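You operate a simulated robot arm through the tools that you are given. There is no shell and no other tool. Be economical: measure what you need, move in short steps, check, and stop when the job is done.

The job below is to be done with a simulated two-armed robot. You get a single attempt, and the scene is never put back.

## Task
Put the yellow box of rolls on the sorting bench away on the low steel table. Put the felt pad that says "961" from the test bench on the shelf one of the gown rack and the felt pad that says "651" on the tall table. Put the damp part roll on top of the roll log on a board. Put the square-footed dummy block on the machine bed away on the sorting bench. Take the green flattening block on the machine bed and put it away on the shelf under the carton bench. The order is free. Set down upright: yellow box of rolls, damp part roll, green flattening block.

The check looks at the end state, three seconds after you hand in, the way a careful person would. Anything else that was tipped, shoved, dropped, spilled or broken makes it a failure.

## Robot
Two 7-joint arms with two-finger parallel grippers on one trunk, on a base that drives. Base frame: it is fixed to the floor where the robot stands at the start and does not move with it; the origin is under the middle of the robot, x ahead of it, y to its left, z up. Readings come in m, rad, newtons and seconds.
The left shoulder is at the start at [0.11, 0.169, 1.505], the right one opposite. With the tool pointing down near the work surface each hand reaches from about 0.1 to 0.64 m from the robot's upright axis, wherever it stands, measured 20 degrees to its own side. Places, roughly: damp part roll [-4.75, 2.5, 0.75]; felt pad [0.5, 1.5, 1]; green flattening block [-4.75, 0.75, 1]; low steel table [-8.9, -1.6, 0.6]; roll log on a board [-2.5, 3.25, 0.75]; shelf one of the gown rack (26x79 cm) [-0.22, -3.16, 0.44]; shelf under the carton bench [-1.2, -1.1, 0.2]; sorting bench [0.7, -1.4, 0.8]; square-footed dummy block [-4.75, 0.75, 1]; tall table [-4, 2.8, 0.9]; yellow box of rolls [0.75, 0, 0.75]. Payload 1.57 kg a hand.
The tool frame of a hand sits at the grasp point between the pads (the TCP): z along the fingers, y along the line on which they close. The tips reach 0.03 m beyond it. Largest opening 0.08 m; finger width 0.017, thickness 0.012; the body of the gripper, 0.04 by 0.082 m, starts 0.08 m behind the TCP.
Orientation is that of the tool frame in the base frame, as [roll, pitch, yaw] about the fixed x, y, z axes, in that order (R = Rz(yaw) Ry(pitch) Rx(roll)). With the fingers straight down and closing along the base's y, the tool's x points along the base's -x, its y along +y and its z along -z.

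## Interface
- The arms move only by the tool jog_arm. It takes "left_commands", "right_commands" or both (then of equal length, played together; a hand with none holds still); each is a list that holds one entry, the list of rows, each a list of 7 numbers: the gripper command, from -1 (fully open) to 1 (shut), values between in proportion, then the shift along the base's x, y, z in units of 40 mm (1.0 is 40 mm), then the turn, a rotation vector about the base's x, y, z in units of 5 degrees (1.0 is 5 degrees). In form: [[[jaw, tx, ty, tz, rx, ry, rz], ...]]. A call has 1 to 8 rows; each row shifts and turns the commanded pose from where the row before left it. A call with a number of a shift or a turn outside -1 to 1 is refused whole. A row lasts 0.2 s, in which the tool goes at most 0.05 m and 0.15 rad; a call with a longer step from one row to the next is refused whole, and so is a gripper value outside its range. A pose out of reach is approached as far as the arm can. The call stops where the force on the tool passes 40 N (or 10 N more than at its start, if that is more) or the arm is blocked; 0.2 s more then pass. The fingers move at their own pace (about 0.072 m/s each) and stop on an object; they squeeze with about 41 N. The grip force told is the motor's: it shows also when the fingers shut on nothing. Time passes only in rows, and 0.2 s behind the last, so rows that do not move let the fingers close. The reply holds the time, the measured pose of the TCP, the force on the tool along the base axes, the opening and the grip force, in the units named above and with some noise, with the torque about the TCP (base axes, N m) and any sound that the robot's microphone picked up.
- Cameras (640 x 400 px; columns grow to the right, rows downward): "scene" is now at [0.1424, -0.0216, 1.6715]; the picture's right is [-0.31, -0.95, 0.00], its down [-0.84, 0.28, -0.47] and it looks along [0.44, -0.15, -0.88] (base axes); focal length 280 px, centre (320, 200). "left" rides on the left gripper at [0.072, 0.007, -0.122] in its tool frame; the picture's right is [-0.09, 1.00, 0.00], its down [-0.84, -0.08, -0.54] and it looks along [-0.54, -0.05, 0.84] (tool axes); focal length 238 px, centre (320, 200). "right" rides on the right gripper at [0.072, -0.007, -0.122] in its tool frame; the picture's right is [0.09, 1.00, 0.00], its down [-0.84, 0.08, -0.54] and it looks along [-0.54, 0.05, 0.84] (tool axes); focal length 238 px, centre (320, 200). There is no depth. A picture from a camera that has moved, and an enlarged one, comes with that camera's place and axes in the base frame and with its lens.
- snapshot(camera): a new picture of that camera. The clock stands still meanwhile.
- move_column(by): slides the trunk up (or, below 0, down) by that many m; the arms and the scene camera ride with it, the base frame stays. It gives what a move gives, with no picture.
- drive_base(legs): drives the robot by 1 to 6 legs, each [ahead, left, turn to the left] in m, m and rad, along the robot's own axes; the way and the turn of a leg run together, so that a leg with both is an arc; at most 1.5 m and 3.142 rad a leg. The arms and the cameras ride along, it lands a little off, and it stops where it bumps. It gives what a move gives.
- pan_tilt(pan, tilt): turns the head with the scene camera to pan (to the left, within 1.501 rad either way) and tilt (down, from -0.506 to 1.204), counted from straight ahead of the robot. It gives what a move gives.
- close_up(camera, box): a new picture of the part [left, top, right, bottom] of that camera's present view, enlarged. The clock stands still meanwhile.
- sign_off(): hands the job in; it is judged then, once.

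Work in short steps. Places have to be worked out from the pictures, the camera data and where the tool is seen: move nearer, look again, correct. Check each grasp and each placing, and mend what went wrong. You have 186 turns and 174 pictures in all, those below and enlarged ones among them. Open the grippers and draw the arms clear of the work before you hand the job in, unless the task says otherwise.

The tools are called after "Request:" as name(argument=value, ...) on one line, values as JSON. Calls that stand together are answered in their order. jog_arm: Moves the arms, as the interface text tells. Its arguments: {"type":"object","properties":{"left_commands":{"type":"array"},"right_commands":{"type":"array"}},"required":[]} The other tools are called the same way: move_column (by) slides the trunk up or down; drive_base (legs) drives the base; pan_tilt (pan, tilt) turns the head that bears the scene camera; snapshot (camera) takes a picture; close_up (camera, box) takes an enlarged picture of a part of a camera's view; sign_off () hands the job in.

At the start:

```text
time_s: 0.0
left_eef_pos: [0.609, -0.0177, 0.9586]
left_tcp_rot: [3.141, -0.001, -3.141]
left_ft_force: [0.0, 0.2, -0.8]
left_moment: [0.0, -0.01, 0.0]
left_width: 0.0798
left_grasp_force: 0.1
right_eef_pos: [0.3322, -0.4732, 0.9999]
right_tcp_rot: [3.141, 0.0, 3.141]
right_ft_force: [-0.6, 0.0, -0.2]
right_moment: [0.0, -0.03, -0.04]
right_width: 0.08
right_grasp_force: 0.0
trunk travel left (down, up): [-0.819, 0.071]
robot x, y, heading: [-0.0004, 0.0036, 0.003]
head pan, tilt: [-0.316, 1.084]
```

scene: 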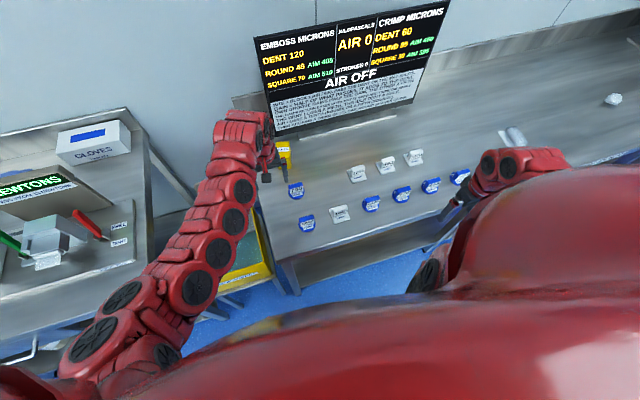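
right: 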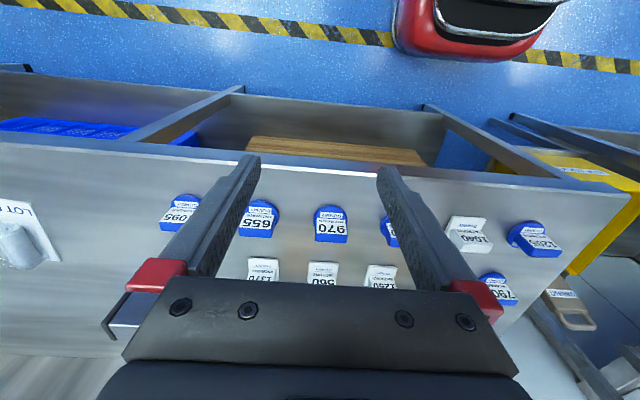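
left: 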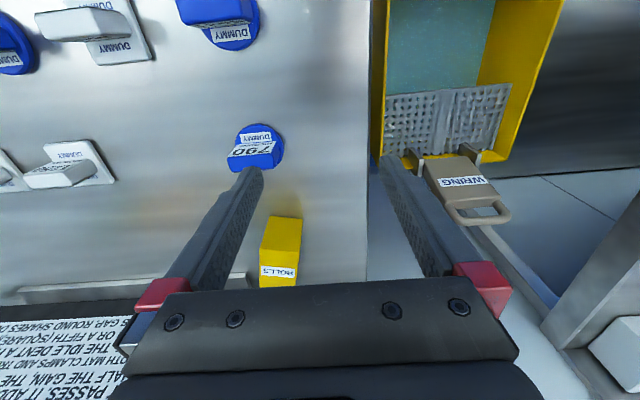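

I begin by looking around: the yellow ROLLS box is seen in the left hand camera. I take wider scene views first.

Request:
pan_tilt(pan=0.0, tilt=0.7)

Request:
snapshot(camera="scene")

Request:
close_up(camera="left", box=[200, 180, 360, 300])

```text
time_s: 0.9
left_eef_pos: [0.6101, -0.0177, 0.9592]
left_tcp_rot: [3.141, 0.0, -3.141]
left_ft_force: [-0.2, -0.3, -0.8]
left_moment: [0.02, -0.03, 0.03]
left_width: 0.08
left_grasp_force: 0.0
right_eef_pos: [0.3326, -0.4703, 1.0008]
right_tcp_rot: [3.141, 0.0, 3.142]
right_ft_force: [0.0, 0.0, 0.2]
right_moment: [-0.03, -0.01, 0.0]
right_width: 0.0801
right_grasp_force: 0.0
trunk travel left (down, up): [-0.819, 0.071]
robot x, y, heading: [-0.0023, -0.0002, -0.001]
head pan, tilt: [0.0, 0.7]
```

```text
170 pictures are left
camera scene: at [0.1663, -0.0017, 1.7004], right [0.0, -1.0, 0.0], down [-0.64, 0.0, -0.76], along [0.76, 0.0, -0.64], focal length 280 px, centre (320, 200)
```

scene: 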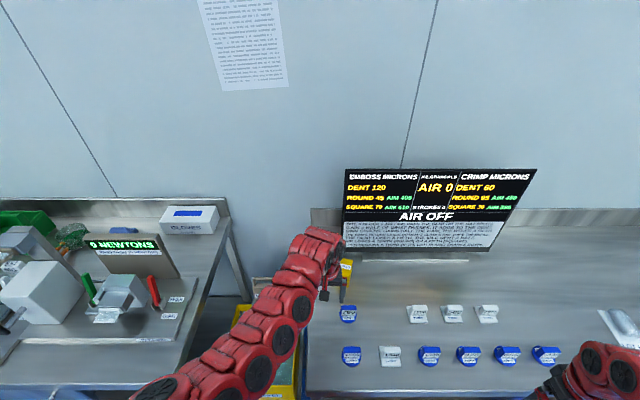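

```text
3.33 times, centred on (280, 240) of left
camera zoom: at [0.5372, -0.0104, 1.0823], right [0.09, 1.0, 0.0], down [0.84, -0.08, 0.54], along [0.54, -0.05, -0.84], focal length 794 px, centre (453, 67)
```

zoom: 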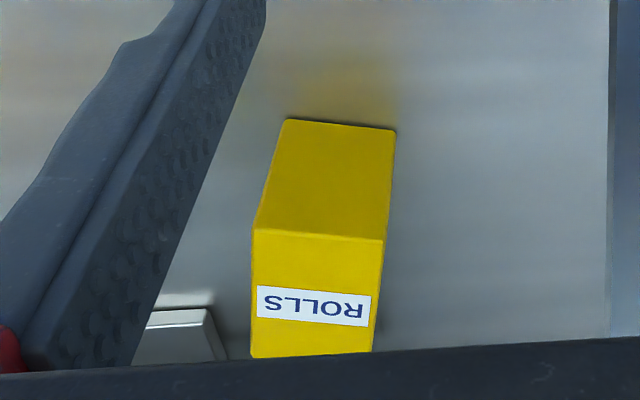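

The box sits at about (0.82,-0.10), 57 mm wide, top about 0.83, yawed about -0.22 rad. Next I look left at the test bench and right.

Request:
pan_tilt(pan=1.2, tilt=0.6)

Request:
snapshot(camera="scene")

Request:
pan_tilt(pan=-1.3, tilt=0.5)

Request:
snapshot(camera="scene")

```text
time_s: 2.3
left_eef_pos: [0.6102, -0.0178, 0.9615]
left_tcp_rot: [-3.141, -0.001, 3.141]
left_ft_force: [-0.1, -1.7, 0.3]
left_moment: [-0.02, 0.01, 0.01]
left_width: 0.0801
left_grasp_force: 0.0
right_eef_pos: [0.3328, -0.4716, 0.9998]
right_tcp_rot: [3.141, -0.001, -3.141]
right_ft_force: [0.9, -0.3, -0.6]
right_moment: [0.01, 0.03, 0.01]
right_width: 0.08
right_grasp_force: 0.1
trunk travel left (down, up): [-0.819, 0.071]
robot x, y, heading: [0.0, 0.0002, -0.003]
head pan, tilt: [1.201, 0.6]
```

```text
168 pictures are left
camera scene: at [0.1135, 0.0808, 1.7091], right [0.93, -0.36, 0.0], down [-0.2, -0.53, -0.83], along [0.3, 0.77, -0.56], focal length 280 px, centre (320, 200)
```

scene: 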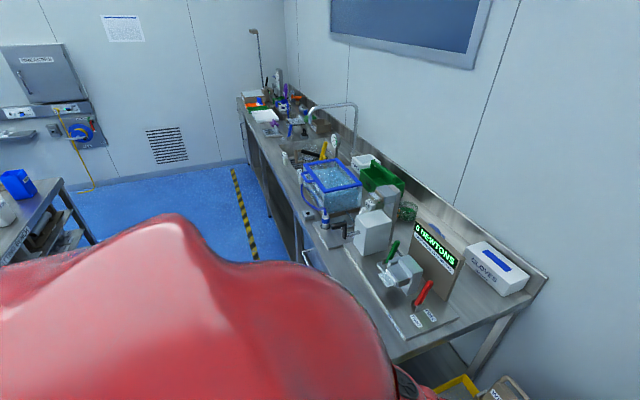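

```text
time_s: 4.5
left_eef_pos: [0.6107, -0.0178, 0.9597]
left_tcp_rot: [3.14, 0.0, 3.141]
left_ft_force: [0.2, 0.1, 0.4]
left_moment: [0.02, 0.01, 0.04]
left_width: 0.08
left_grasp_force: 0.0
right_eef_pos: [0.3335, -0.4713, 0.9998]
right_tcp_rot: [3.14, 0.002, -3.141]
right_ft_force: [0.0, 0.3, 0.7]
right_moment: [0.02, 0.0, 0.01]
right_width: 0.0798
right_grasp_force: 0.0
trunk travel left (down, up): [-0.819, 0.071]
robot x, y, heading: [0.0001, -0.0035, 0.002]
head pan, tilt: [-1.3, 0.499]
```

```text
167 pictures are left
camera scene: at [0.1058, -0.0893, 1.7182], right [-0.96, -0.27, 0.0], down [-0.13, 0.46, -0.88], along [0.23, -0.85, -0.48], focal length 280 px, centre (320, 200)
```

scene: 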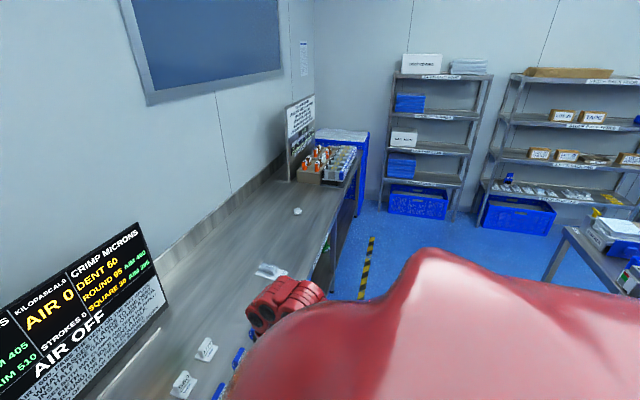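

The test bench is to the left at y≈1–3, the gown rack and carton bench to the right. I draw the left hand back before driving.

Request:
jog_arm(left_commands=[[[-1, -0.8, 0.7, 0.3, 0, 0, 0], [-1, -0.8, 0.7, 0.3, 0, 0, 0], [-1, -0.8, 0.7, 0.3, 0, 0, 0], [-1, -0.8, 0.7, 0.3, 0, 0, 0], [-1, -0.8, 0.7, 0.3, 0, 0, 0], [-1, -0.8, 0.7, 0.3, 0, 0, 0], [-1, -0.8, 0.7, 0, 0, 0, 0], [-1, -0.8, 0.7, 0, 0, 0, 0]]])

Request:
pan_tilt(pan=0.9, tilt=0.8)

Request:
snapshot(camera="scene")

Request:
snapshot(camera="left")

```text
time_s: 6.3
left_eef_pos: [0.4093, 0.1608, 1.0338]
left_tcp_rot: [3.138, 0.0, 3.14]
left_ft_force: [0.0, -0.3, -0.9]
left_moment: [-0.01, 0.01, -0.01]
left_width: 0.0798
left_grasp_force: 0.1
left hand out of reach, approached as far as the arm can: row 5, 7, 8
right_eef_pos: [0.3339, -0.4718, 0.9996]
right_tcp_rot: [3.141, -0.001, -3.141]
right_ft_force: [0.3, -0.9, -0.4]
right_moment: [-0.02, 0.01, -0.02]
right_width: 0.08
right_grasp_force: 0.1
trunk travel left (down, up): [-0.819, 0.071]
robot x, y, heading: [-0.0018, -0.0036, 0.005]
head pan, tilt: [-1.3, 0.499]
```

```text
time_s: 8.4
left_eef_pos: [0.4093, 0.1606, 1.0324]
left_tcp_rot: [3.137, -0.001, 3.141]
left_ft_force: [-0.1, -0.5, 0.8]
left_moment: [0.03, -0.02, 0.0]
left_width: 0.0801
left_grasp_force: 0.1
right_eef_pos: [0.3326, -0.4717, 1.0008]
right_tcp_rot: [-3.141, 0.0, 3.14]
right_ft_force: [0.5, 0.4, 0.2]
right_moment: [-0.01, 0.03, 0.03]
right_width: 0.0797
right_grasp_force: 0.0
trunk travel left (down, up): [-0.819, 0.071]
robot x, y, heading: [0.0001, 0.0027, -0.002]
head pan, tilt: [0.901, 0.799]
```

```text
166 pictures are left
camera scene: at [0.1315, 0.0616, 1.6922], right [0.78, -0.62, 0.0], down [-0.45, -0.56, -0.7], along [0.43, 0.55, -0.72], focal length 280 px, centre (320, 200)
```

scene: 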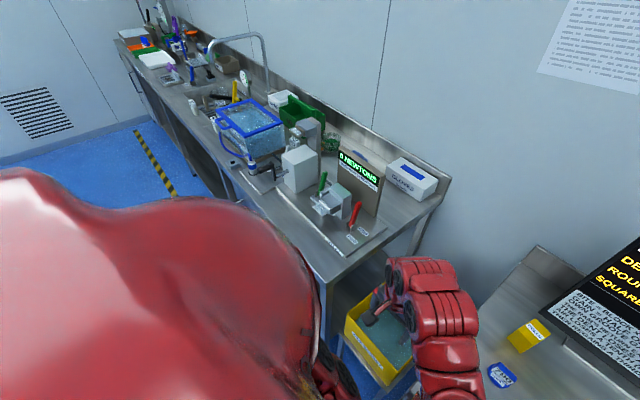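

```text
165 pictures are left
camera left: at [0.3375, 0.1676, 1.1559], right [0.09, 1.0, 0.0], down [0.84, -0.08, 0.54], along [0.54, -0.05, -0.84], focal length 238 px, centre (320, 200)
```

left: 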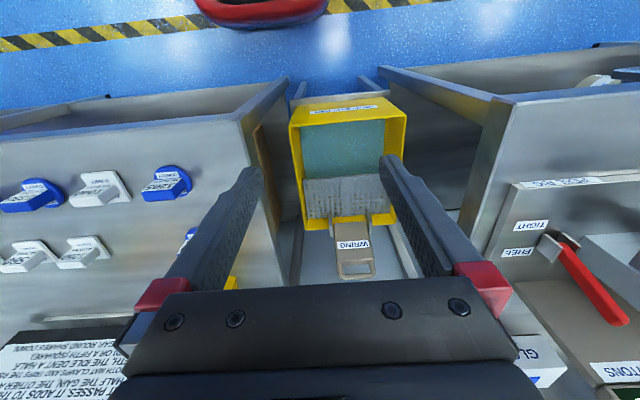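

No numbered pads visible yet on the test bench; I drive left along it to look closer.

Request:
drive_base(legs=[[0, 1.2, 0]])

Request:
pan_tilt(pan=0.3, tilt=0.85)

Request:
snapshot(camera="scene")

Request:
snapshot(camera="left")

Request:
snapshot(camera="right")

```text
time_s: 14.5
left_eef_pos: [0.4001, 1.3668, 1.0342]
left_tcp_rot: [3.138, -0.001, -3.13]
left_ft_force: [-0.8, -0.1, 0.0]
left_moment: [0.0, -0.03, -0.01]
left_width: 0.0798
left_grasp_force: 0.0
right_eef_pos: [0.3319, 0.7329, 1.0001]
right_tcp_rot: [3.141, 0.0, -3.132]
right_ft_force: [0.2, 0.6, 0.8]
right_moment: [-0.01, -0.02, -0.01]
right_width: 0.0801
right_grasp_force: 0.1
trunk travel left (down, up): [-0.819, 0.071]
robot x, y, heading: [-0.0065, 1.2019, 0.012]
head pan, tilt: [0.901, 0.799]
```

```text
time_s: 15.5
left_eef_pos: [0.4027, 1.366, 1.0336]
left_tcp_rot: [3.139, 0.0, -3.131]
left_ft_force: [0.2, -0.8, -0.2]
left_moment: [0.01, 0.02, -0.02]
left_width: 0.0801
left_grasp_force: 0.0
right_eef_pos: [0.3326, 0.7326, 1.0006]
right_tcp_rot: [-3.141, 0.0, -3.132]
right_ft_force: [0.4, -0.8, -0.5]
right_moment: [0.0, 0.0, -0.03]
right_width: 0.0802
right_grasp_force: 0.0
trunk travel left (down, up): [-0.819, 0.071]
robot x, y, heading: [-0.0041, 1.2004, 0.016]
head pan, tilt: [0.3, 0.85]
```

```text
164 pictures are left
camera scene: at [0.1492, 1.2241, 1.6882], right [0.31, -0.95, 0.0], down [-0.71, -0.23, -0.66], along [0.63, 0.2, -0.75], focal length 280 px, centre (320, 200)
```

scene: 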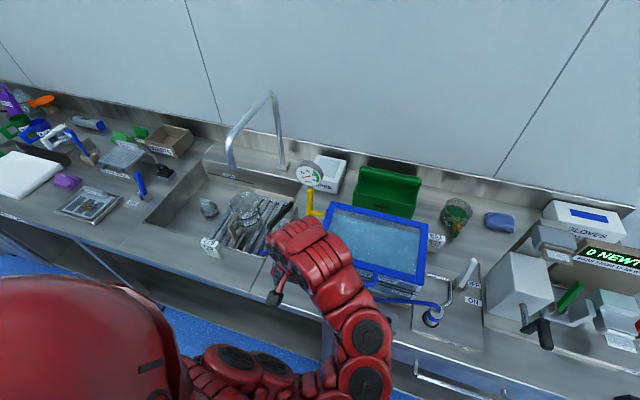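

```text
163 pictures are left
camera left: at [0.3291, 1.3722, 1.156], right [0.08, 1.0, 0.0], down [0.84, -0.07, 0.54], along [0.54, -0.04, -0.84], focal length 238 px, centre (320, 200)
```

left: 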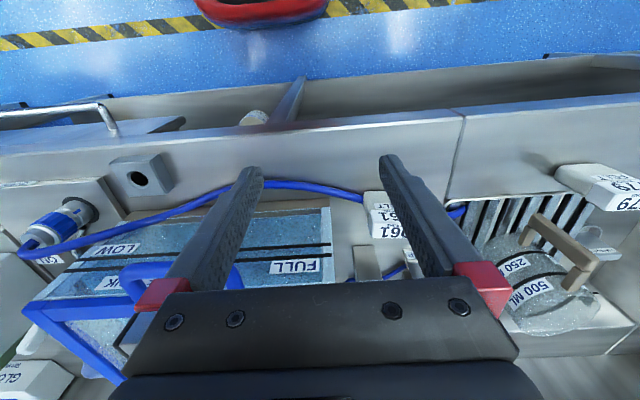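

```text
162 pictures are left
camera right: at [0.2603, 0.7248, 1.1224], right [-0.1, 0.99, 0.0], down [0.84, 0.09, 0.54], along [0.54, 0.06, -0.84], focal length 238 px, centre (320, 200)
```

right: 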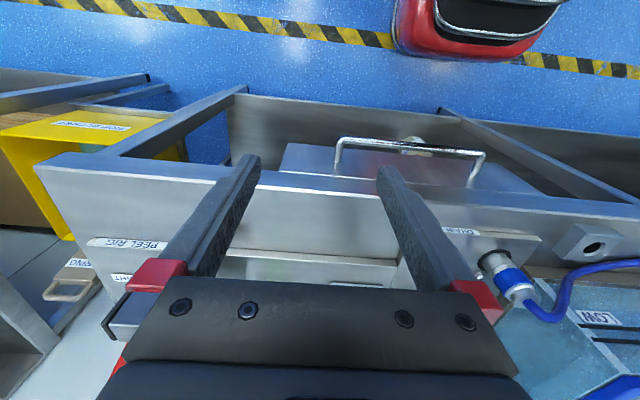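

A pad ending "61" sits between the left fingers, another white one at right. I zoom in.

Request:
close_up(camera="left", box=[340, 180, 440, 280])

Request:
close_up(camera="left", box=[520, 140, 640, 240])

Request:
close_up(camera="scene", box=[40, 120, 280, 270])

```text
4.00 times, centred on (390, 230) of left
camera zoom: at [0.3291, 1.3722, 1.156], right [0.08, 1.0, 0.0], down [0.84, -0.07, 0.54], along [0.54, -0.04, -0.84], focal length 953 px, centre (40, 80)
```

zoom: 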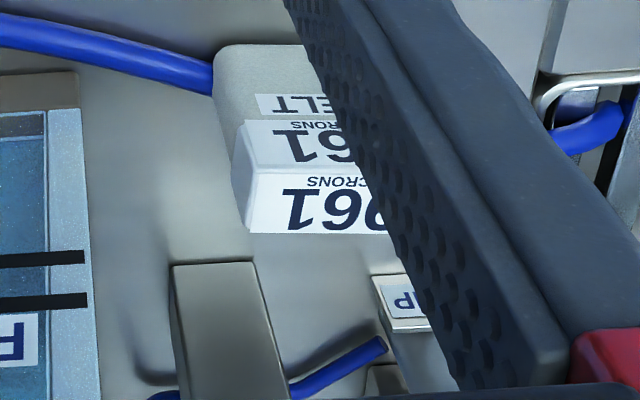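

```text
4.00 times, centred on (580, 190) of left
camera zoom: at [0.3291, 1.3722, 1.156], right [0.08, 1.0, 0.0], down [0.84, -0.07, 0.54], along [0.54, -0.04, -0.84], focal length 953 px, centre (-720, 240)
```

zoom: 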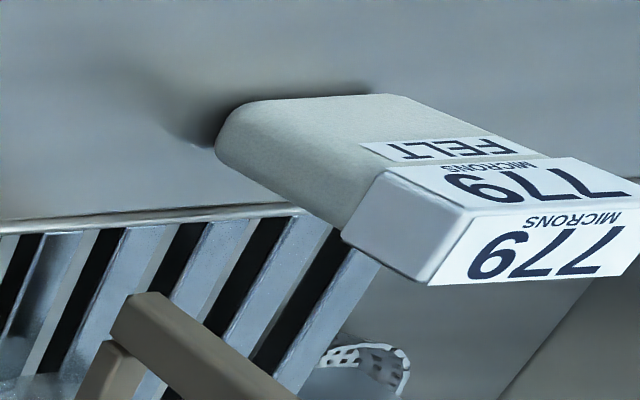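

```text
2.67 times, centred on (160, 195) of scene
camera zoom: at [0.1492, 1.2241, 1.6882], right [0.31, -0.95, 0.0], down [-0.71, -0.23, -0.66], along [0.63, 0.2, -0.75], focal length 748 px, centre (747, 213)
```

zoom: 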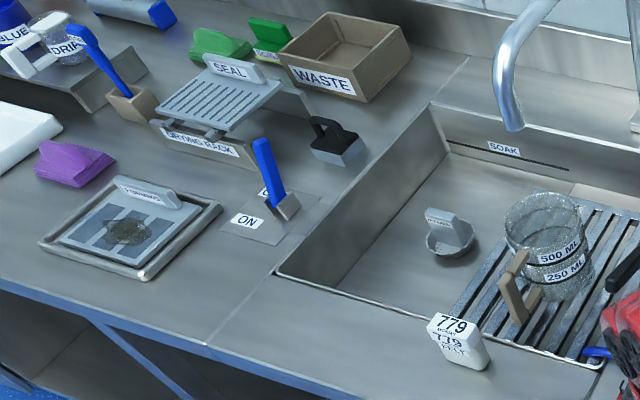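

961 is beside the bath and 779 at the sink; 651 isn't found yet. I zoom on other candidates.

Request:
close_up(camera="scene", box=[190, 180, 290, 250])

Request:
close_up(camera="scene", box=[430, 190, 640, 400])

Request:
close_up(camera="scene", box=[0, 80, 210, 220])

```text
5.71 times, centred on (240, 215) of scene
camera zoom: at [0.1492, 1.2241, 1.6882], right [0.31, -0.95, 0.0], down [-0.71, -0.23, -0.66], along [0.63, 0.2, -0.75], focal length 1603 px, centre (777, 114)
```

zoom: 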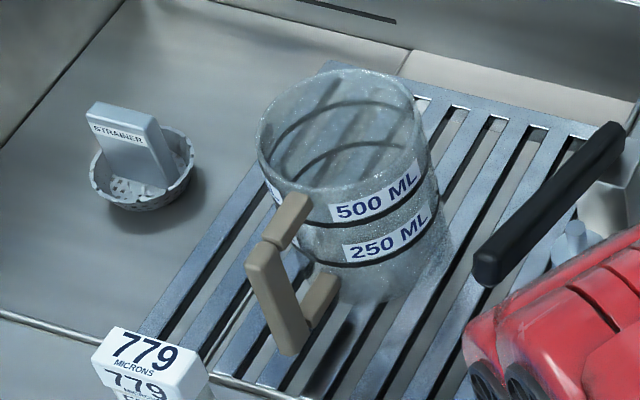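

```text
1.90 times, centred on (535, 295) of scene
camera zoom: at [0.1492, 1.2241, 1.6882], right [0.31, -0.95, 0.0], down [-0.71, -0.23, -0.66], along [0.63, 0.2, -0.75], focal length 534 px, centre (-90, 19)
```

zoom: 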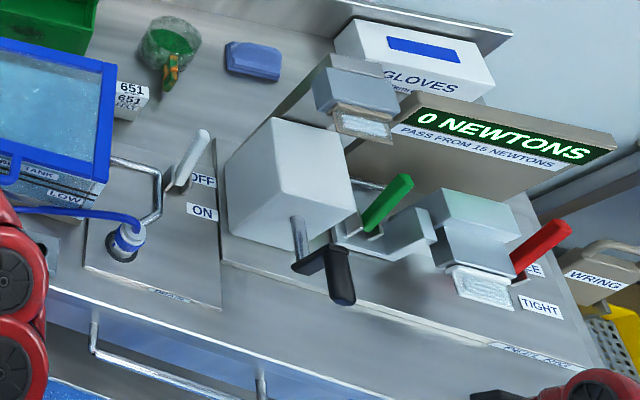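

```text
2.86 times, centred on (105, 150) of scene
camera zoom: at [0.1492, 1.2241, 1.6882], right [0.31, -0.95, 0.0], down [-0.71, -0.23, -0.66], along [0.63, 0.2, -0.75], focal length 802 px, centre (934, 343)
```

zoom: 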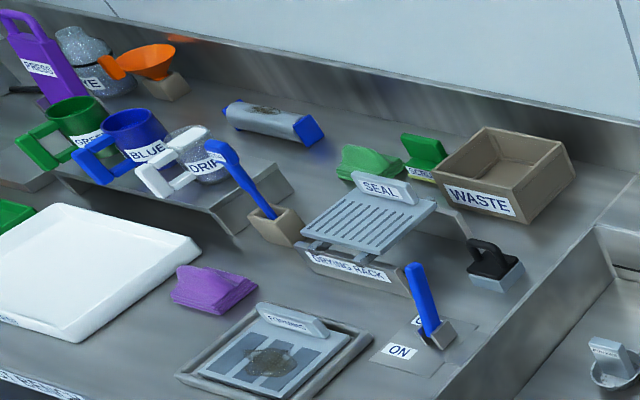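

651 is behind the tank near (0.80,1.0). 961 seems near (0.52,1.44), top ≈0.94. I center the left hand over 961 for a clean view.

Request:
jog_arm(left_commands=[[[-1, 0, 0.9, 0.3, 0, 0, 0], [-1, 0, 0.9, 0.3, 0, 0, 0], [-1, 0, 0, 0, 0, 0, 0]]])

Request:
snapshot(camera="left")

Request:
close_up(camera="left", box=[240, 160, 400, 280])

```text
time_s: 16.3
left_eef_pos: [0.4001, 1.4284, 1.0498]
left_tcp_rot: [3.116, 0.006, 3.135]
left_ft_force: [0.0, -0.4, -0.4]
left_moment: [0.01, 0.0, 0.02]
left_width: 0.0799
left_grasp_force: 0.2
left hand out of reach, approached as far as the arm can: row 1, 2
right_eef_pos: [0.3326, 0.7314, 1.0001]
right_tcp_rot: [-3.141, 0.0, -3.131]
right_ft_force: [0.6, 0.1, -0.6]
right_moment: [0.03, 0.01, -0.03]
right_width: 0.0797
right_grasp_force: 0.0
trunk travel left (down, up): [-0.819, 0.071]
robot x, y, heading: [-0.0044, 1.2005, 0.007]
head pan, tilt: [0.3, 0.85]
```

```text
155 pictures are left
camera left: at [0.3263, 1.4331, 1.1719], right [0.1, 0.99, 0.03], down [0.83, -0.1, 0.54], along [0.54, -0.03, -0.84], focal length 238 px, centre (320, 200)
```

left: 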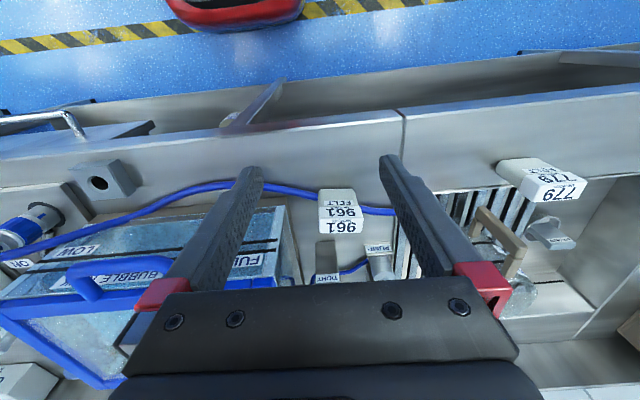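

```text
3.33 times, centred on (320, 220) of left
camera zoom: at [0.3263, 1.4331, 1.1719], right [0.1, 0.99, 0.03], down [0.83, -0.1, 0.54], along [0.54, -0.03, -0.84], focal length 794 px, centre (320, 133)
```

zoom: 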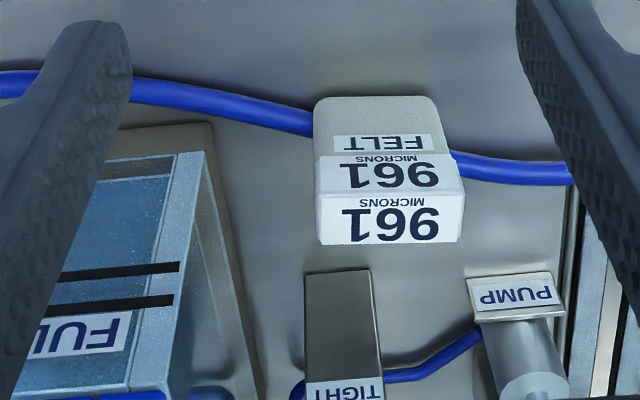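

961 is clean: about 54 mm wide along y, center ≈(0.517,1.446), top ≈0.94, hose lying just behind it. I move above it and recheck.

Request:
jog_arm(left_commands=[[[-1, 0.9, 0.3, -0.1, 0, 0, 0], [-1, 1, 0.15, -0.3, 0, 0, 0], [-1, 1, 0, -0.3, 0, 0, 0], [-1, 0, 0, 0, 0, 0, 0]]])

Request:
snapshot(camera="left")

```text
time_s: 17.3
left_eef_pos: [0.4152, 1.4564, 1.0322]
left_tcp_rot: [3.119, 0.014, -3.131]
left_ft_force: [-0.4, 0.3, -0.1]
left_moment: [0.01, -0.03, 0.0]
left_width: 0.08
left_grasp_force: 0.1
left hand out of reach, approached as far as the arm can: row 1, 2, 3
right_eef_pos: [0.3319, 0.7325, 0.9999]
right_tcp_rot: [3.14, 0.0, -3.133]
right_ft_force: [-0.2, -0.2, 0.6]
right_moment: [0.01, 0.02, 0.01]
right_width: 0.0797
right_grasp_force: 0.0
trunk travel left (down, up): [-0.819, 0.071]
robot x, y, heading: [-0.0039, 1.2003, 0.011]
head pan, tilt: [0.3, 0.85]
```

```text
153 pictures are left
camera left: at [0.3417, 1.4595, 1.155], right [0.08, 1.0, 0.02], down [0.83, -0.08, 0.55], along [0.55, -0.03, -0.83], focal length 238 px, centre (320, 200)
```

left: 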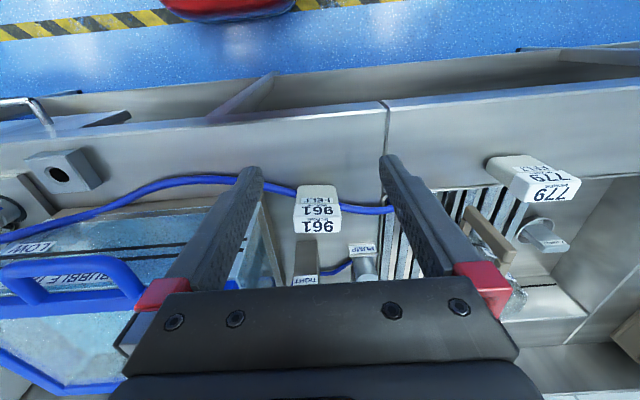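

The arm hits a joint limit there; I try forward motion with a slight inward path to get it out of that configuration.

Request:
jog_arm(left_commands=[[[-1, 0.8, -0.7, 0, 0, 0, 0], [-1, 0.8, -0.7, 0, 0, 0, 0], [-1, 0.8, -0.7, 0, 0, 0, 0], [-1, 0.8, -0.5, 0, 0, 0, 0], [-1, 0, 0, 0, 0, 0, 0]]])

```text
time_s: 18.5
left_eef_pos: [0.4166, 1.4562, 1.0327]
left_tcp_rot: [3.119, 0.014, -3.131]
left_ft_force: [0.2, 0.1, -0.9]
left_moment: [-0.03, -0.04, -0.01]
left_width: 0.0796
left_grasp_force: 0.0
left hand out of reach, approached as far as the arm can: row 1, 2, 3, 4
right_eef_pos: [0.3313, 0.7335, 1.0011]
right_tcp_rot: [-3.142, -0.001, -3.131]
right_ft_force: [0.3, -0.3, 0.4]
right_moment: [0.01, 0.03, -0.01]
right_width: 0.0801
right_grasp_force: 0.0
trunk travel left (down, up): [-0.819, 0.071]
robot x, y, heading: [-0.0081, 1.1992, 0.013]
head pan, tilt: [0.3, 0.85]
```

It is stuck; I test other directions (up, and straight back).

Request:
jog_arm(left_commands=[[[-1, 0, 0, 1, 0, 0, 0], [-1, 0, 0, 1, 0, 0, 0], [-1, 0, 0, 0, 0, 0, 0]]])

Request:
jog_arm(left_commands=[[[-1, 0, -1, 0, 0, 0, 0], [-1, 0, -1, 0, 0, 0, 0], [-1, 0, 0, 0, 0, 0, 0]]])

Request:
jog_arm(left_commands=[[[-1, 1, 0, 0, 0, 0, 0], [-1, 1, 0, 0, 0, 0, 0], [-1, 0, 0, 0, 0, 0, 0]]])

```text
time_s: 19.3
left_eef_pos: [0.3964, 1.4528, 1.0473]
left_tcp_rot: [3.121, 0.012, -3.132]
left_ft_force: [0.6, -0.2, -0.6]
left_moment: [0.0, 0.01, 0.01]
left_width: 0.08
left_grasp_force: 0.0
left hand out of reach, approached as far as the arm can: row 1, 2
right_eef_pos: [0.3306, 0.7326, 1.0003]
right_tcp_rot: [-3.142, 0.001, -3.129]
right_ft_force: [0.4, -0.5, 0.4]
right_moment: [0.03, 0.02, -0.01]
right_width: 0.0798
right_grasp_force: 0.0
trunk travel left (down, up): [-0.819, 0.071]
robot x, y, heading: [-0.0082, 1.203, 0.014]
head pan, tilt: [0.3, 0.85]
```

```text
time_s: 20.1
left_eef_pos: [0.4029, 1.3938, 1.0468]
left_tcp_rot: [3.119, 0.006, 3.135]
left_ft_force: [0.1, -0.3, 0.1]
left_moment: [-0.03, 0.0, -0.02]
left_width: 0.08
left_grasp_force: 0.1
left hand out of reach, approached as far as the arm can: row 1, 2
right_eef_pos: [0.3312, 0.732, 0.9996]
right_tcp_rot: [3.141, -0.003, -3.132]
right_ft_force: [-0.3, 0.4, 0.3]
right_moment: [0.01, 0.0, 0.05]
right_width: 0.0798
right_grasp_force: 0.0
trunk travel left (down, up): [-0.819, 0.071]
robot x, y, heading: [-0.0065, 1.203, 0.011]
head pan, tilt: [0.3, 0.85]
```

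```text
time_s: 20.9
left_eef_pos: [0.4039, 1.3926, 1.047]
left_tcp_rot: [3.118, 0.006, 3.135]
left_ft_force: [0.0, -0.2, 0.7]
left_moment: [-0.02, -0.03, 0.0]
left_width: 0.08
left_grasp_force: 0.1
left hand out of reach, approached as far as the arm can: row 1, 2
right_eef_pos: [0.3318, 0.7328, 1.0007]
right_tcp_rot: [-3.14, -0.001, -3.131]
right_ft_force: [-0.1, -0.2, -0.7]
right_moment: [0.01, 0.0, -0.03]
right_width: 0.0799
right_grasp_force: 0.1
trunk travel left (down, up): [-0.819, 0.071]
robot x, y, heading: [-0.0067, 1.2025, 0.012]
head pan, tilt: [0.3, 0.85]
```

The limit depends on height: higher hand → less forward reach. I raise the column fully, then go forward while lowering.

Request:
move_column(by=0.07)

Request:
jog_arm(left_commands=[[[-1, 0, 0, -1, 0, 0, 0], [-1, 0.5, 0.3, -0.8, 0, 0, 0], [-1, 0.7, 0.3, -0.6, 0, 0, 0], [-1, 0, 0, 0, 0, 0, 0]]])

```text
time_s: 22.0
left_eef_pos: [0.4033, 1.3941, 1.1166]
left_tcp_rot: [3.119, 0.004, 3.136]
left_ft_force: [-0.5, 0.4, 0.2]
left_moment: [0.0, 0.01, 0.01]
left_width: 0.0799
left_grasp_force: 0.0
right_eef_pos: [0.332, 0.7328, 1.0701]
right_tcp_rot: [-3.141, 0.001, -3.131]
right_ft_force: [0.0, -0.2, -0.2]
right_moment: [0.0, 0.02, -0.01]
right_width: 0.0797
right_grasp_force: 0.0
trunk travel left (down, up): [-0.889, 0.001]
robot x, y, heading: [-0.0052, 1.1995, 0.01]
head pan, tilt: [0.3, 0.85]
```

```text
time_s: 23.0
left_eef_pos: [0.4502, 1.4179, 1.021]
left_tcp_rot: [3.118, 0.006, 3.135]
left_ft_force: [-0.3, -0.1, 0.8]
left_moment: [-0.01, -0.01, -0.01]
left_width: 0.08
left_grasp_force: 0.0
right_eef_pos: [0.3311, 0.7327, 1.07]
right_tcp_rot: [3.141, -0.001, -3.131]
right_ft_force: [-0.3, 0.0, -0.6]
right_moment: [0.0, -0.02, 0.01]
right_width: 0.0799
right_grasp_force: 0.1
trunk travel left (down, up): [-0.889, 0.001]
robot x, y, heading: [-0.0087, 1.1991, 0.014]
head pan, tilt: [0.3, 0.85]
```

Works now. I move over 961 at (0.517,1.446) and level the small roll error.

Request:
jog_arm(left_commands=[[[-1, 0.8, 0.35, -0.1, -0.27, 0, 0], [-1, 0.85, 0.35, -0.2, 0, 0, 0], [-1, 0, 0, -0.2, 0, 0, 0], [-1, 0, 0, 0, 0, 0, 0]]])

Request:
snapshot(camera="left")

```text
time_s: 24.0
left_eef_pos: [0.5178, 1.4462, 1.0022]
left_tcp_rot: [3.141, 0.005, 3.135]
left_ft_force: [0.0, 0.8, -0.1]
left_moment: [0.02, 0.02, 0.0]
left_width: 0.08
left_grasp_force: 0.0
right_eef_pos: [0.332, 0.7327, 1.0697]
right_tcp_rot: [-3.141, -0.001, -3.13]
right_ft_force: [-0.3, -0.3, -0.4]
right_moment: [-0.02, -0.01, 0.0]
right_width: 0.0801
right_grasp_force: 0.0
trunk travel left (down, up): [-0.889, 0.001]
robot x, y, heading: [-0.0029, 1.2016, 0.011]
head pan, tilt: [0.3, 0.85]
```

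```text
152 pictures are left
camera left: at [0.4438, 1.4547, 1.1237], right [0.1, 1.0, 0.0], down [0.83, -0.08, 0.55], along [0.54, -0.05, -0.84], focal length 238 px, centre (320, 200)
```

left: 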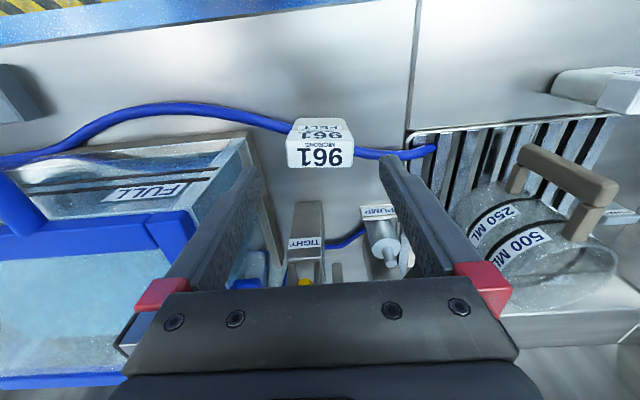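

Estimate is consistent (0.518,1.447, top 0.94). I descend to grip the handle and close.

Request:
jog_arm(left_commands=[[[-1, 0, 0, -1, 0, 0, 0], [-1, 0, 0, -0.9, 0, 0, 0], [-1, 0, 0, 0, 0, 0, 0], [1, 0, 0, 0, 0, 0, 0], [1, 0, 0, 0, 0, 0, 0], [1, 0, 0, 0, 0, 0, 0]]])

Request:
snapshot(camera="left")

```text
time_s: 25.4
left_eef_pos: [0.5167, 1.4461, 0.9238]
left_tcp_rot: [-3.142, 0.007, 3.135]
left_ft_force: [0.8, -0.3, -0.1]
left_moment: [0.0, 0.03, 0.01]
left_width: 0.0565
left_grasp_force: 41.4
right_eef_pos: [0.3314, 0.734, 1.0694]
right_tcp_rot: [3.141, -0.001, -3.131]
right_ft_force: [-0.3, -0.8, -0.9]
right_moment: [0.01, 0.02, -0.02]
right_width: 0.08
right_grasp_force: 0.2
trunk travel left (down, up): [-0.889, 0.001]
robot x, y, heading: [-0.0056, 1.2006, 0.012]
head pan, tilt: [0.3, 0.85]
```

```text
151 pictures are left
camera left: at [0.4438, 1.454, 1.0459], right [0.1, 1.0, 0.0], down [0.83, -0.08, 0.55], along [0.54, -0.05, -0.84], focal length 238 px, centre (320, 200)
```

left: 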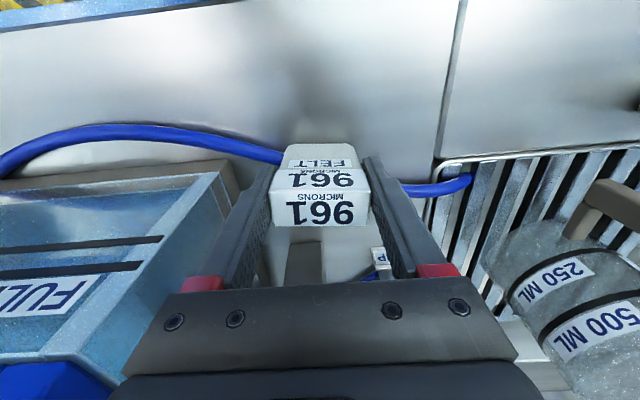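

961 is gripped (56 mm). I lift it and draw back.

Request:
jog_arm(left_commands=[[[1, 0, 0, 1, 0, 0, 0], [1, 0, 0, 1, 0, 0, 0], [1, -0.5, 0, 0.6, 0, 0, 0], [1, -0.9, -0.2, 0.4, 0, 0, 0], [1, -0.9, -0.2, 0.4, 0, 0, 0], [1, 0, 0, 0, 0, 0, 0]]])

Request:
snapshot(camera="scene")

Request:
snapshot(camera="left")

```text
time_s: 26.8
left_eef_pos: [0.427, 1.4294, 1.061]
left_tcp_rot: [-3.14, 0.004, 3.134]
left_ft_force: [-0.4, 0.0, -0.9]
left_moment: [0.03, 0.01, -0.03]
left_width: 0.0567
left_grasp_force: 41.3
right_eef_pos: [0.3328, 0.7338, 1.0698]
right_tcp_rot: [-3.141, 0.0, -3.129]
right_ft_force: [0.8, -0.6, 0.0]
right_moment: [-0.04, -0.03, -0.02]
right_width: 0.08
right_grasp_force: 0.0
trunk travel left (down, up): [-0.889, 0.001]
robot x, y, heading: [-0.0075, 1.2008, 0.012]
head pan, tilt: [0.3, 0.85]
```

```text
150 pictures are left
camera scene: at [0.15, 1.225, 1.7581], right [0.31, -0.95, 0.0], down [-0.72, -0.23, -0.66], along [0.63, 0.2, -0.75], focal length 280 px, centre (320, 200)
```

scene: 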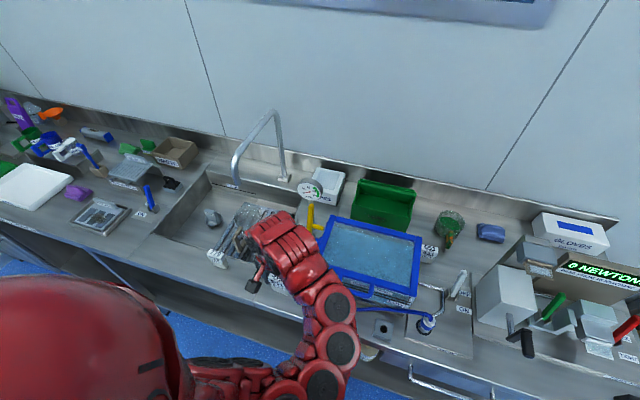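

```text
149 pictures are left
camera left: at [0.3537, 1.4381, 1.1839], right [0.1, 1.0, 0.0], down [0.83, -0.08, 0.55], along [0.54, -0.05, -0.84], focal length 238 px, centre (320, 200)
```

left: 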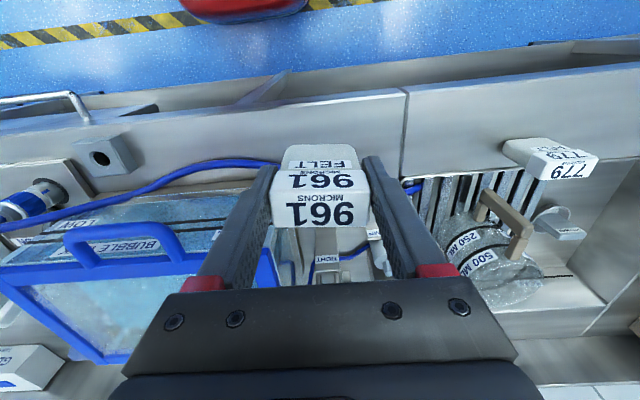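

961 held well. Next 651: I zoom on it while drawing the left hand further back.

Request:
jog_arm(left_commands=[[[1, -1, 0, 0.6, 0, 0, 0], [1, -1, 0, 0.6, 0, 0, 0], [1, -0.8, 0, 0.5, 0, 0, 0], [1, 0, 0, 0, 0, 0, 0]]])

Request:
close_up(camera="scene", box=[380, 190, 540, 350])

```text
time_s: 27.8
left_eef_pos: [0.3974, 1.4309, 1.0789]
left_tcp_rot: [-3.142, 0.006, 3.135]
left_ft_force: [-0.4, 0.3, -0.8]
left_moment: [-0.01, -0.01, -0.02]
left_width: 0.0564
left_grasp_force: 40.9
left hand out of reach, approached as far as the arm can: row 1, 2, 3
right_eef_pos: [0.3309, 0.7326, 1.0706]
right_tcp_rot: [3.141, -0.001, -3.13]
right_ft_force: [-0.8, -0.4, 0.1]
right_moment: [-0.01, 0.0, 0.0]
right_width: 0.0799
right_grasp_force: 0.2
trunk travel left (down, up): [-0.889, 0.001]
robot x, y, heading: [-0.0077, 1.2039, 0.009]
head pan, tilt: [0.3, 0.85]
```

```text
2.50 times, centred on (460, 270) of scene
camera zoom: at [0.1488, 1.224, 1.7582], right [0.31, -0.95, 0.0], down [-0.72, -0.23, -0.66], along [0.63, 0.2, -0.75], focal length 701 px, centre (-30, 25)
```

zoom: 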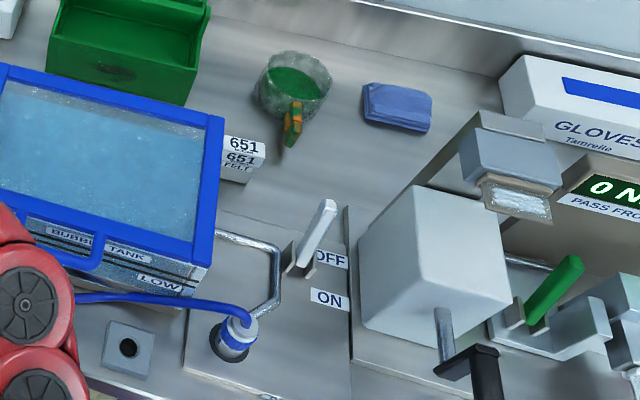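

651 stands tight beside the tank at about (0.755,1.03), so I'll grip it across its thin depth (along x) with the right hand yawed 90°, camera on the side away from the tank. I start turning the right hand while moving it inward.

Request:
jog_arm(right_commands=[[[-1, 0, 0.7, 0, 0, 0, 1], [-1, 0, 0.7, 0, 0, 0, 1], [-1, 0, 0.7, 0, 0, 0, 1], [-1, 0, 0.7, 0, 0, 0, 1], [-1, 0, 0.7, 0, 0, 0, 1], [-1, 0, 0.7, 0, 0, 0, 1], [-1, 0, 0.7, 0, 0, 0, 1], [-1, 0, 0, 0, 0, 0, 1]]])

Request:
jog_arm(right_commands=[[[-1, 0, 0, 0, 0, 0, 1], [-1, 0, 0, 0, 0, 0, 1], [-1, 0, 0, 0, 0, 0, 1], [-1, 0, 0, 0, 0, 0, 1], [-1, 0, 0, 0, 0, 0, 1], [-1, 0, 0, 0, 0, 0, 1], [-1, 0, 0, 0, 0, 0, 1], [-1, 0, 0, 0, 0, 0, 1]]])

```text
time_s: 29.6
left_eef_pos: [0.3967, 1.4305, 1.0787]
left_tcp_rot: [-3.142, 0.006, 3.135]
left_ft_force: [0.6, 0.1, -1.8]
left_moment: [0.02, -0.03, 0.01]
left_width: 0.0565
left_grasp_force: 41.3
right_eef_pos: [0.3809, 0.9064, 1.1192]
right_tcp_rot: [3.14, 0.027, -2.45]
right_ft_force: [-0.9, 0.1, -0.7]
right_moment: [0.01, 0.03, 0.0]
right_width: 0.0803
right_grasp_force: 0.0
right hand out of reach, approached as far as the arm can: row 5, 6, 7, 8
trunk travel left (down, up): [-0.889, 0.001]
robot x, y, heading: [-0.0076, 1.1986, 0.013]
head pan, tilt: [0.3, 0.85]
```

```text
time_s: 31.4
left_eef_pos: [0.3964, 1.4314, 1.0795]
left_tcp_rot: [-3.142, 0.004, 3.134]
left_ft_force: [-0.1, -0.6, -0.7]
left_moment: [-0.02, 0.02, -0.01]
left_width: 0.0559
left_grasp_force: 41.0
right_eef_pos: [0.389, 0.9294, 1.109]
right_tcp_rot: [-3.136, 0.01, -1.742]
right_ft_force: [0.1, 1.3, 0.8]
right_moment: [0.03, 0.01, -0.02]
right_width: 0.0802
right_grasp_force: 0.1
right hand out of reach, approached as far as the arm can: row 1, 2, 3, 4, 5, 6, 8
trunk travel left (down, up): [-0.889, 0.001]
robot x, y, heading: [-0.0117, 1.2027, 0.01]
head pan, tilt: [0.3, 0.85]
```

Nearly turned. I drive forward 0.12 m, finish the turn and view with the right camera.

Request:
drive_base(legs=[[0.13, 0, 0]])

Request:
jog_arm(right_commands=[[[-1, 0.5, 0.5, -0.5, 0, 0, 1], [-1, 0.8, 0.3, -0.4, 0, 0, 0.9], [-1, 0.8, 0.3, -0.4, 0, 0, 0], [-1, 0, 0, 0, 0, 0, 0]]])

Request:
snapshot(camera="right")

Request:
snapshot(camera="scene")

```text
time_s: 32.7
left_eef_pos: [0.5275, 1.4316, 1.0791]
left_tcp_rot: [-3.141, 0.007, 3.133]
left_ft_force: [0.2, -0.5, -0.4]
left_moment: [-0.03, -0.01, -0.02]
left_width: 0.0562
left_grasp_force: 40.9
right_eef_pos: [0.5181, 0.9309, 1.1087]
right_tcp_rot: [-3.135, 0.006, -1.743]
right_ft_force: [0.0, -0.5, -0.1]
right_moment: [-0.01, -0.03, 0.01]
right_width: 0.0798
right_grasp_force: 0.1
trunk travel left (down, up): [-0.889, 0.001]
robot x, y, heading: [0.1222, 1.1994, 0.009]
head pan, tilt: [0.3, 0.85]
```

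```text
time_s: 33.7
left_eef_pos: [0.5268, 1.4304, 1.0783]
left_tcp_rot: [-3.141, 0.006, 3.132]
left_ft_force: [0.1, 0.9, -1.0]
left_moment: [0.01, 0.03, 0.0]
left_width: 0.0561
left_grasp_force: 41.1
right_eef_pos: [0.6019, 0.9763, 1.0557]
right_tcp_rot: [-3.138, 0.006, -1.579]
right_ft_force: [0.2, -0.5, 0.6]
right_moment: [-0.02, 0.01, 0.0]
right_width: 0.0801
right_grasp_force: 0.1
trunk travel left (down, up): [-0.889, 0.001]
robot x, y, heading: [0.1246, 1.2019, 0.009]
head pan, tilt: [0.3, 0.85]
```

```text
147 pictures are left
camera right: at [0.6073, 0.9021, 1.1773], right [-1.0, -0.09, -0.01], down [-0.08, 0.83, 0.55], along [-0.04, 0.55, -0.84], focal length 238 px, centre (320, 200)
```

right: 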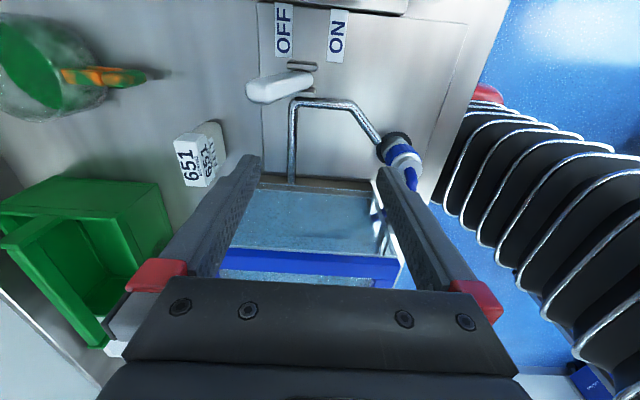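

```text
146 pictures are left
camera scene: at [0.2784, 1.225, 1.7583], right [0.3, -0.95, 0.0], down [-0.72, -0.23, -0.66], along [0.63, 0.2, -0.75], focal length 280 px, centre (320, 200)
```

scene: 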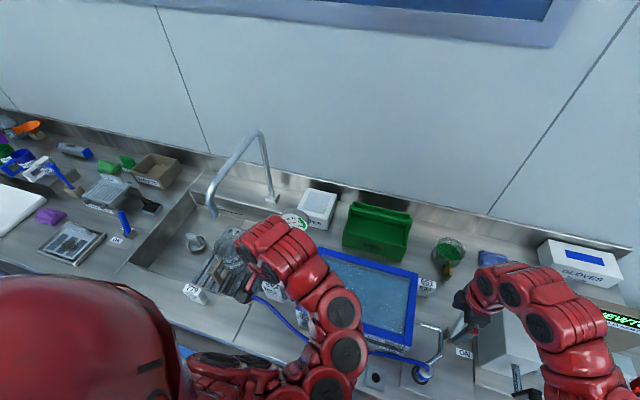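

651 is at ≈(0.740,1.02). I move above it and look again.

Request:
jog_arm(right_commands=[[[-1, 0.9, 0.2, -0.3, 0, 0, 0], [-1, 0.9, 0.3, -0.3, 0, 0, 0], [-1, 0.9, 0.3, -0.3, 0, 0, 0], [-1, 0.7, 0.3, -0.3, 0, 0, 0], [-1, 0, 0, 0, 0, 0, 0]]])

Request:
snapshot(camera="right")

```text
time_s: 34.9
left_eef_pos: [0.5276, 1.4312, 1.0786]
left_tcp_rot: [-3.141, 0.005, 3.133]
left_ft_force: [-0.1, 0.5, -1.6]
left_moment: [0.0, 0.01, -0.05]
left_width: 0.0558
left_grasp_force: 40.8
right_eef_pos: [0.7379, 1.0199, 1.0083]
right_tcp_rot: [-3.136, 0.008, -1.578]
right_ft_force: [-0.3, 0.2, -0.6]
right_moment: [-0.01, -0.01, 0.0]
right_width: 0.0802
right_grasp_force: 0.1
trunk travel left (down, up): [-0.889, 0.001]
robot x, y, heading: [0.1219, 1.2039, 0.009]
head pan, tilt: [0.3, 0.85]
```

```text
145 pictures are left
camera right: at [0.7436, 0.9455, 1.1301], right [-1.0, -0.09, -0.01], down [-0.08, 0.83, 0.55], along [-0.04, 0.55, -0.84], focal length 238 px, centre (320, 200)
```

right: 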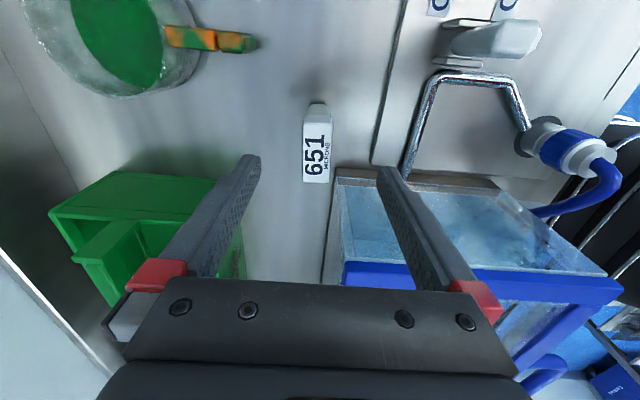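

Aligned (within 3 mm); the tank wall is 48 mm clear. I descend and close.

Request:
jog_arm(right_commands=[[[-1, 0.07, 0.07, -1, 0, 0, 0], [-1, 0, 0, -1, 0, 0, 0], [-1, 0, 0, -0.1, 0, 0, 0], [1, 0, 0, 0, 0, 0, 0], [1, 0, 0, 0, 0, 0, 0], [1, 0, 0, 0, 0, 0, 0], [1, 0, 0, 0, 0, 0, 0]]])

Request:
snapshot(camera="right")

```text
time_s: 36.5
left_eef_pos: [0.5277, 1.4318, 1.0784]
left_tcp_rot: [3.14, 0.006, 3.133]
left_ft_force: [0.8, -0.6, -1.9]
left_moment: [0.03, 0.03, 0.0]
left_width: 0.0558
left_grasp_force: 41.0
right_eef_pos: [0.7405, 1.0224, 0.9238]
right_tcp_rot: [-3.136, 0.007, -1.576]
right_ft_force: [-0.8, 0.2, -0.2]
right_moment: [-0.02, 0.03, 0.0]
right_width: 0.0237
right_grasp_force: 35.1
trunk travel left (down, up): [-0.889, 0.001]
robot x, y, heading: [0.1223, 1.2017, 0.005]
head pan, tilt: [0.3, 0.85]
```

```text
144 pictures are left
camera right: at [0.7471, 0.949, 1.045], right [-1.0, -0.09, -0.01], down [-0.07, 0.83, 0.55], along [-0.04, 0.55, -0.84], focal length 238 px, centre (320, 200)
```

right: 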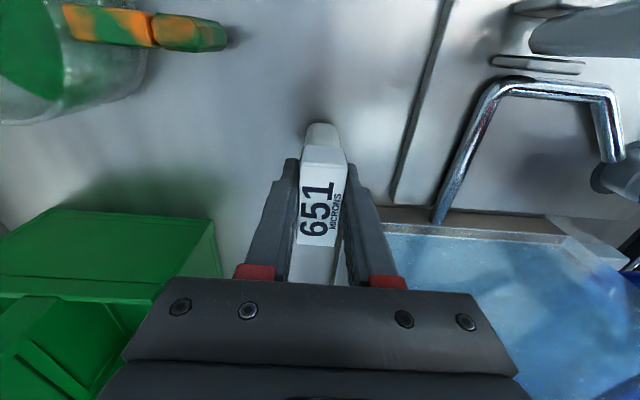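

651 gripped (24 mm). I lift it well up, then back the robot away.

Request:
jog_arm(right_commands=[[[1, 0, 0, 1, 0, 0, 0], [1, 0, -0.1, 1, 0, 0, 0], [1, 0, -0.3, 0.8, 0, 0, 0], [1, -0.4, -0.3, 0.5, 0, 0, 0], [1, -0.8, -0.3, 0.5, 0, 0, 0], [1, -0.8, -0.3, 0.5, 0, 0, 0], [1, 0, 0, 0, 0, 0, 0]]])

Request:
snapshot(camera="right")

```text
time_s: 38.1
left_eef_pos: [0.5285, 1.4313, 1.0767]
left_tcp_rot: [-3.142, 0.005, 3.134]
left_ft_force: [-0.5, -1.4, -1.7]
left_moment: [0.01, 0.02, 0.02]
left_width: 0.0559
left_grasp_force: 41.0
right_eef_pos: [0.6837, 0.9794, 1.0801]
right_tcp_rot: [-3.138, 0.008, -1.577]
right_ft_force: [0.6, -0.3, -0.9]
right_moment: [0.0, 0.01, -0.02]
right_width: 0.0235
right_grasp_force: 35.7
right hand out of reach, approached as far as the arm can: row 6
trunk travel left (down, up): [-0.889, 0.001]
robot x, y, heading: [0.1253, 1.2083, 0.008]
head pan, tilt: [0.3, 0.85]
```

```text
143 pictures are left
camera right: at [0.6896, 0.9061, 1.2019], right [-1.0, -0.08, 0.0], down [-0.07, 0.83, 0.55], along [-0.04, 0.55, -0.84], focal length 238 px, centre (320, 200)
```

right: 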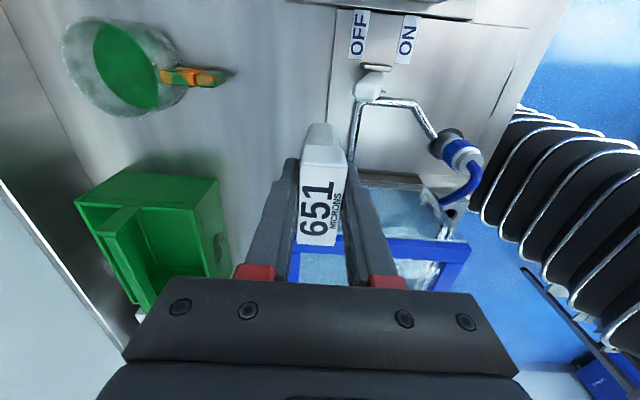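

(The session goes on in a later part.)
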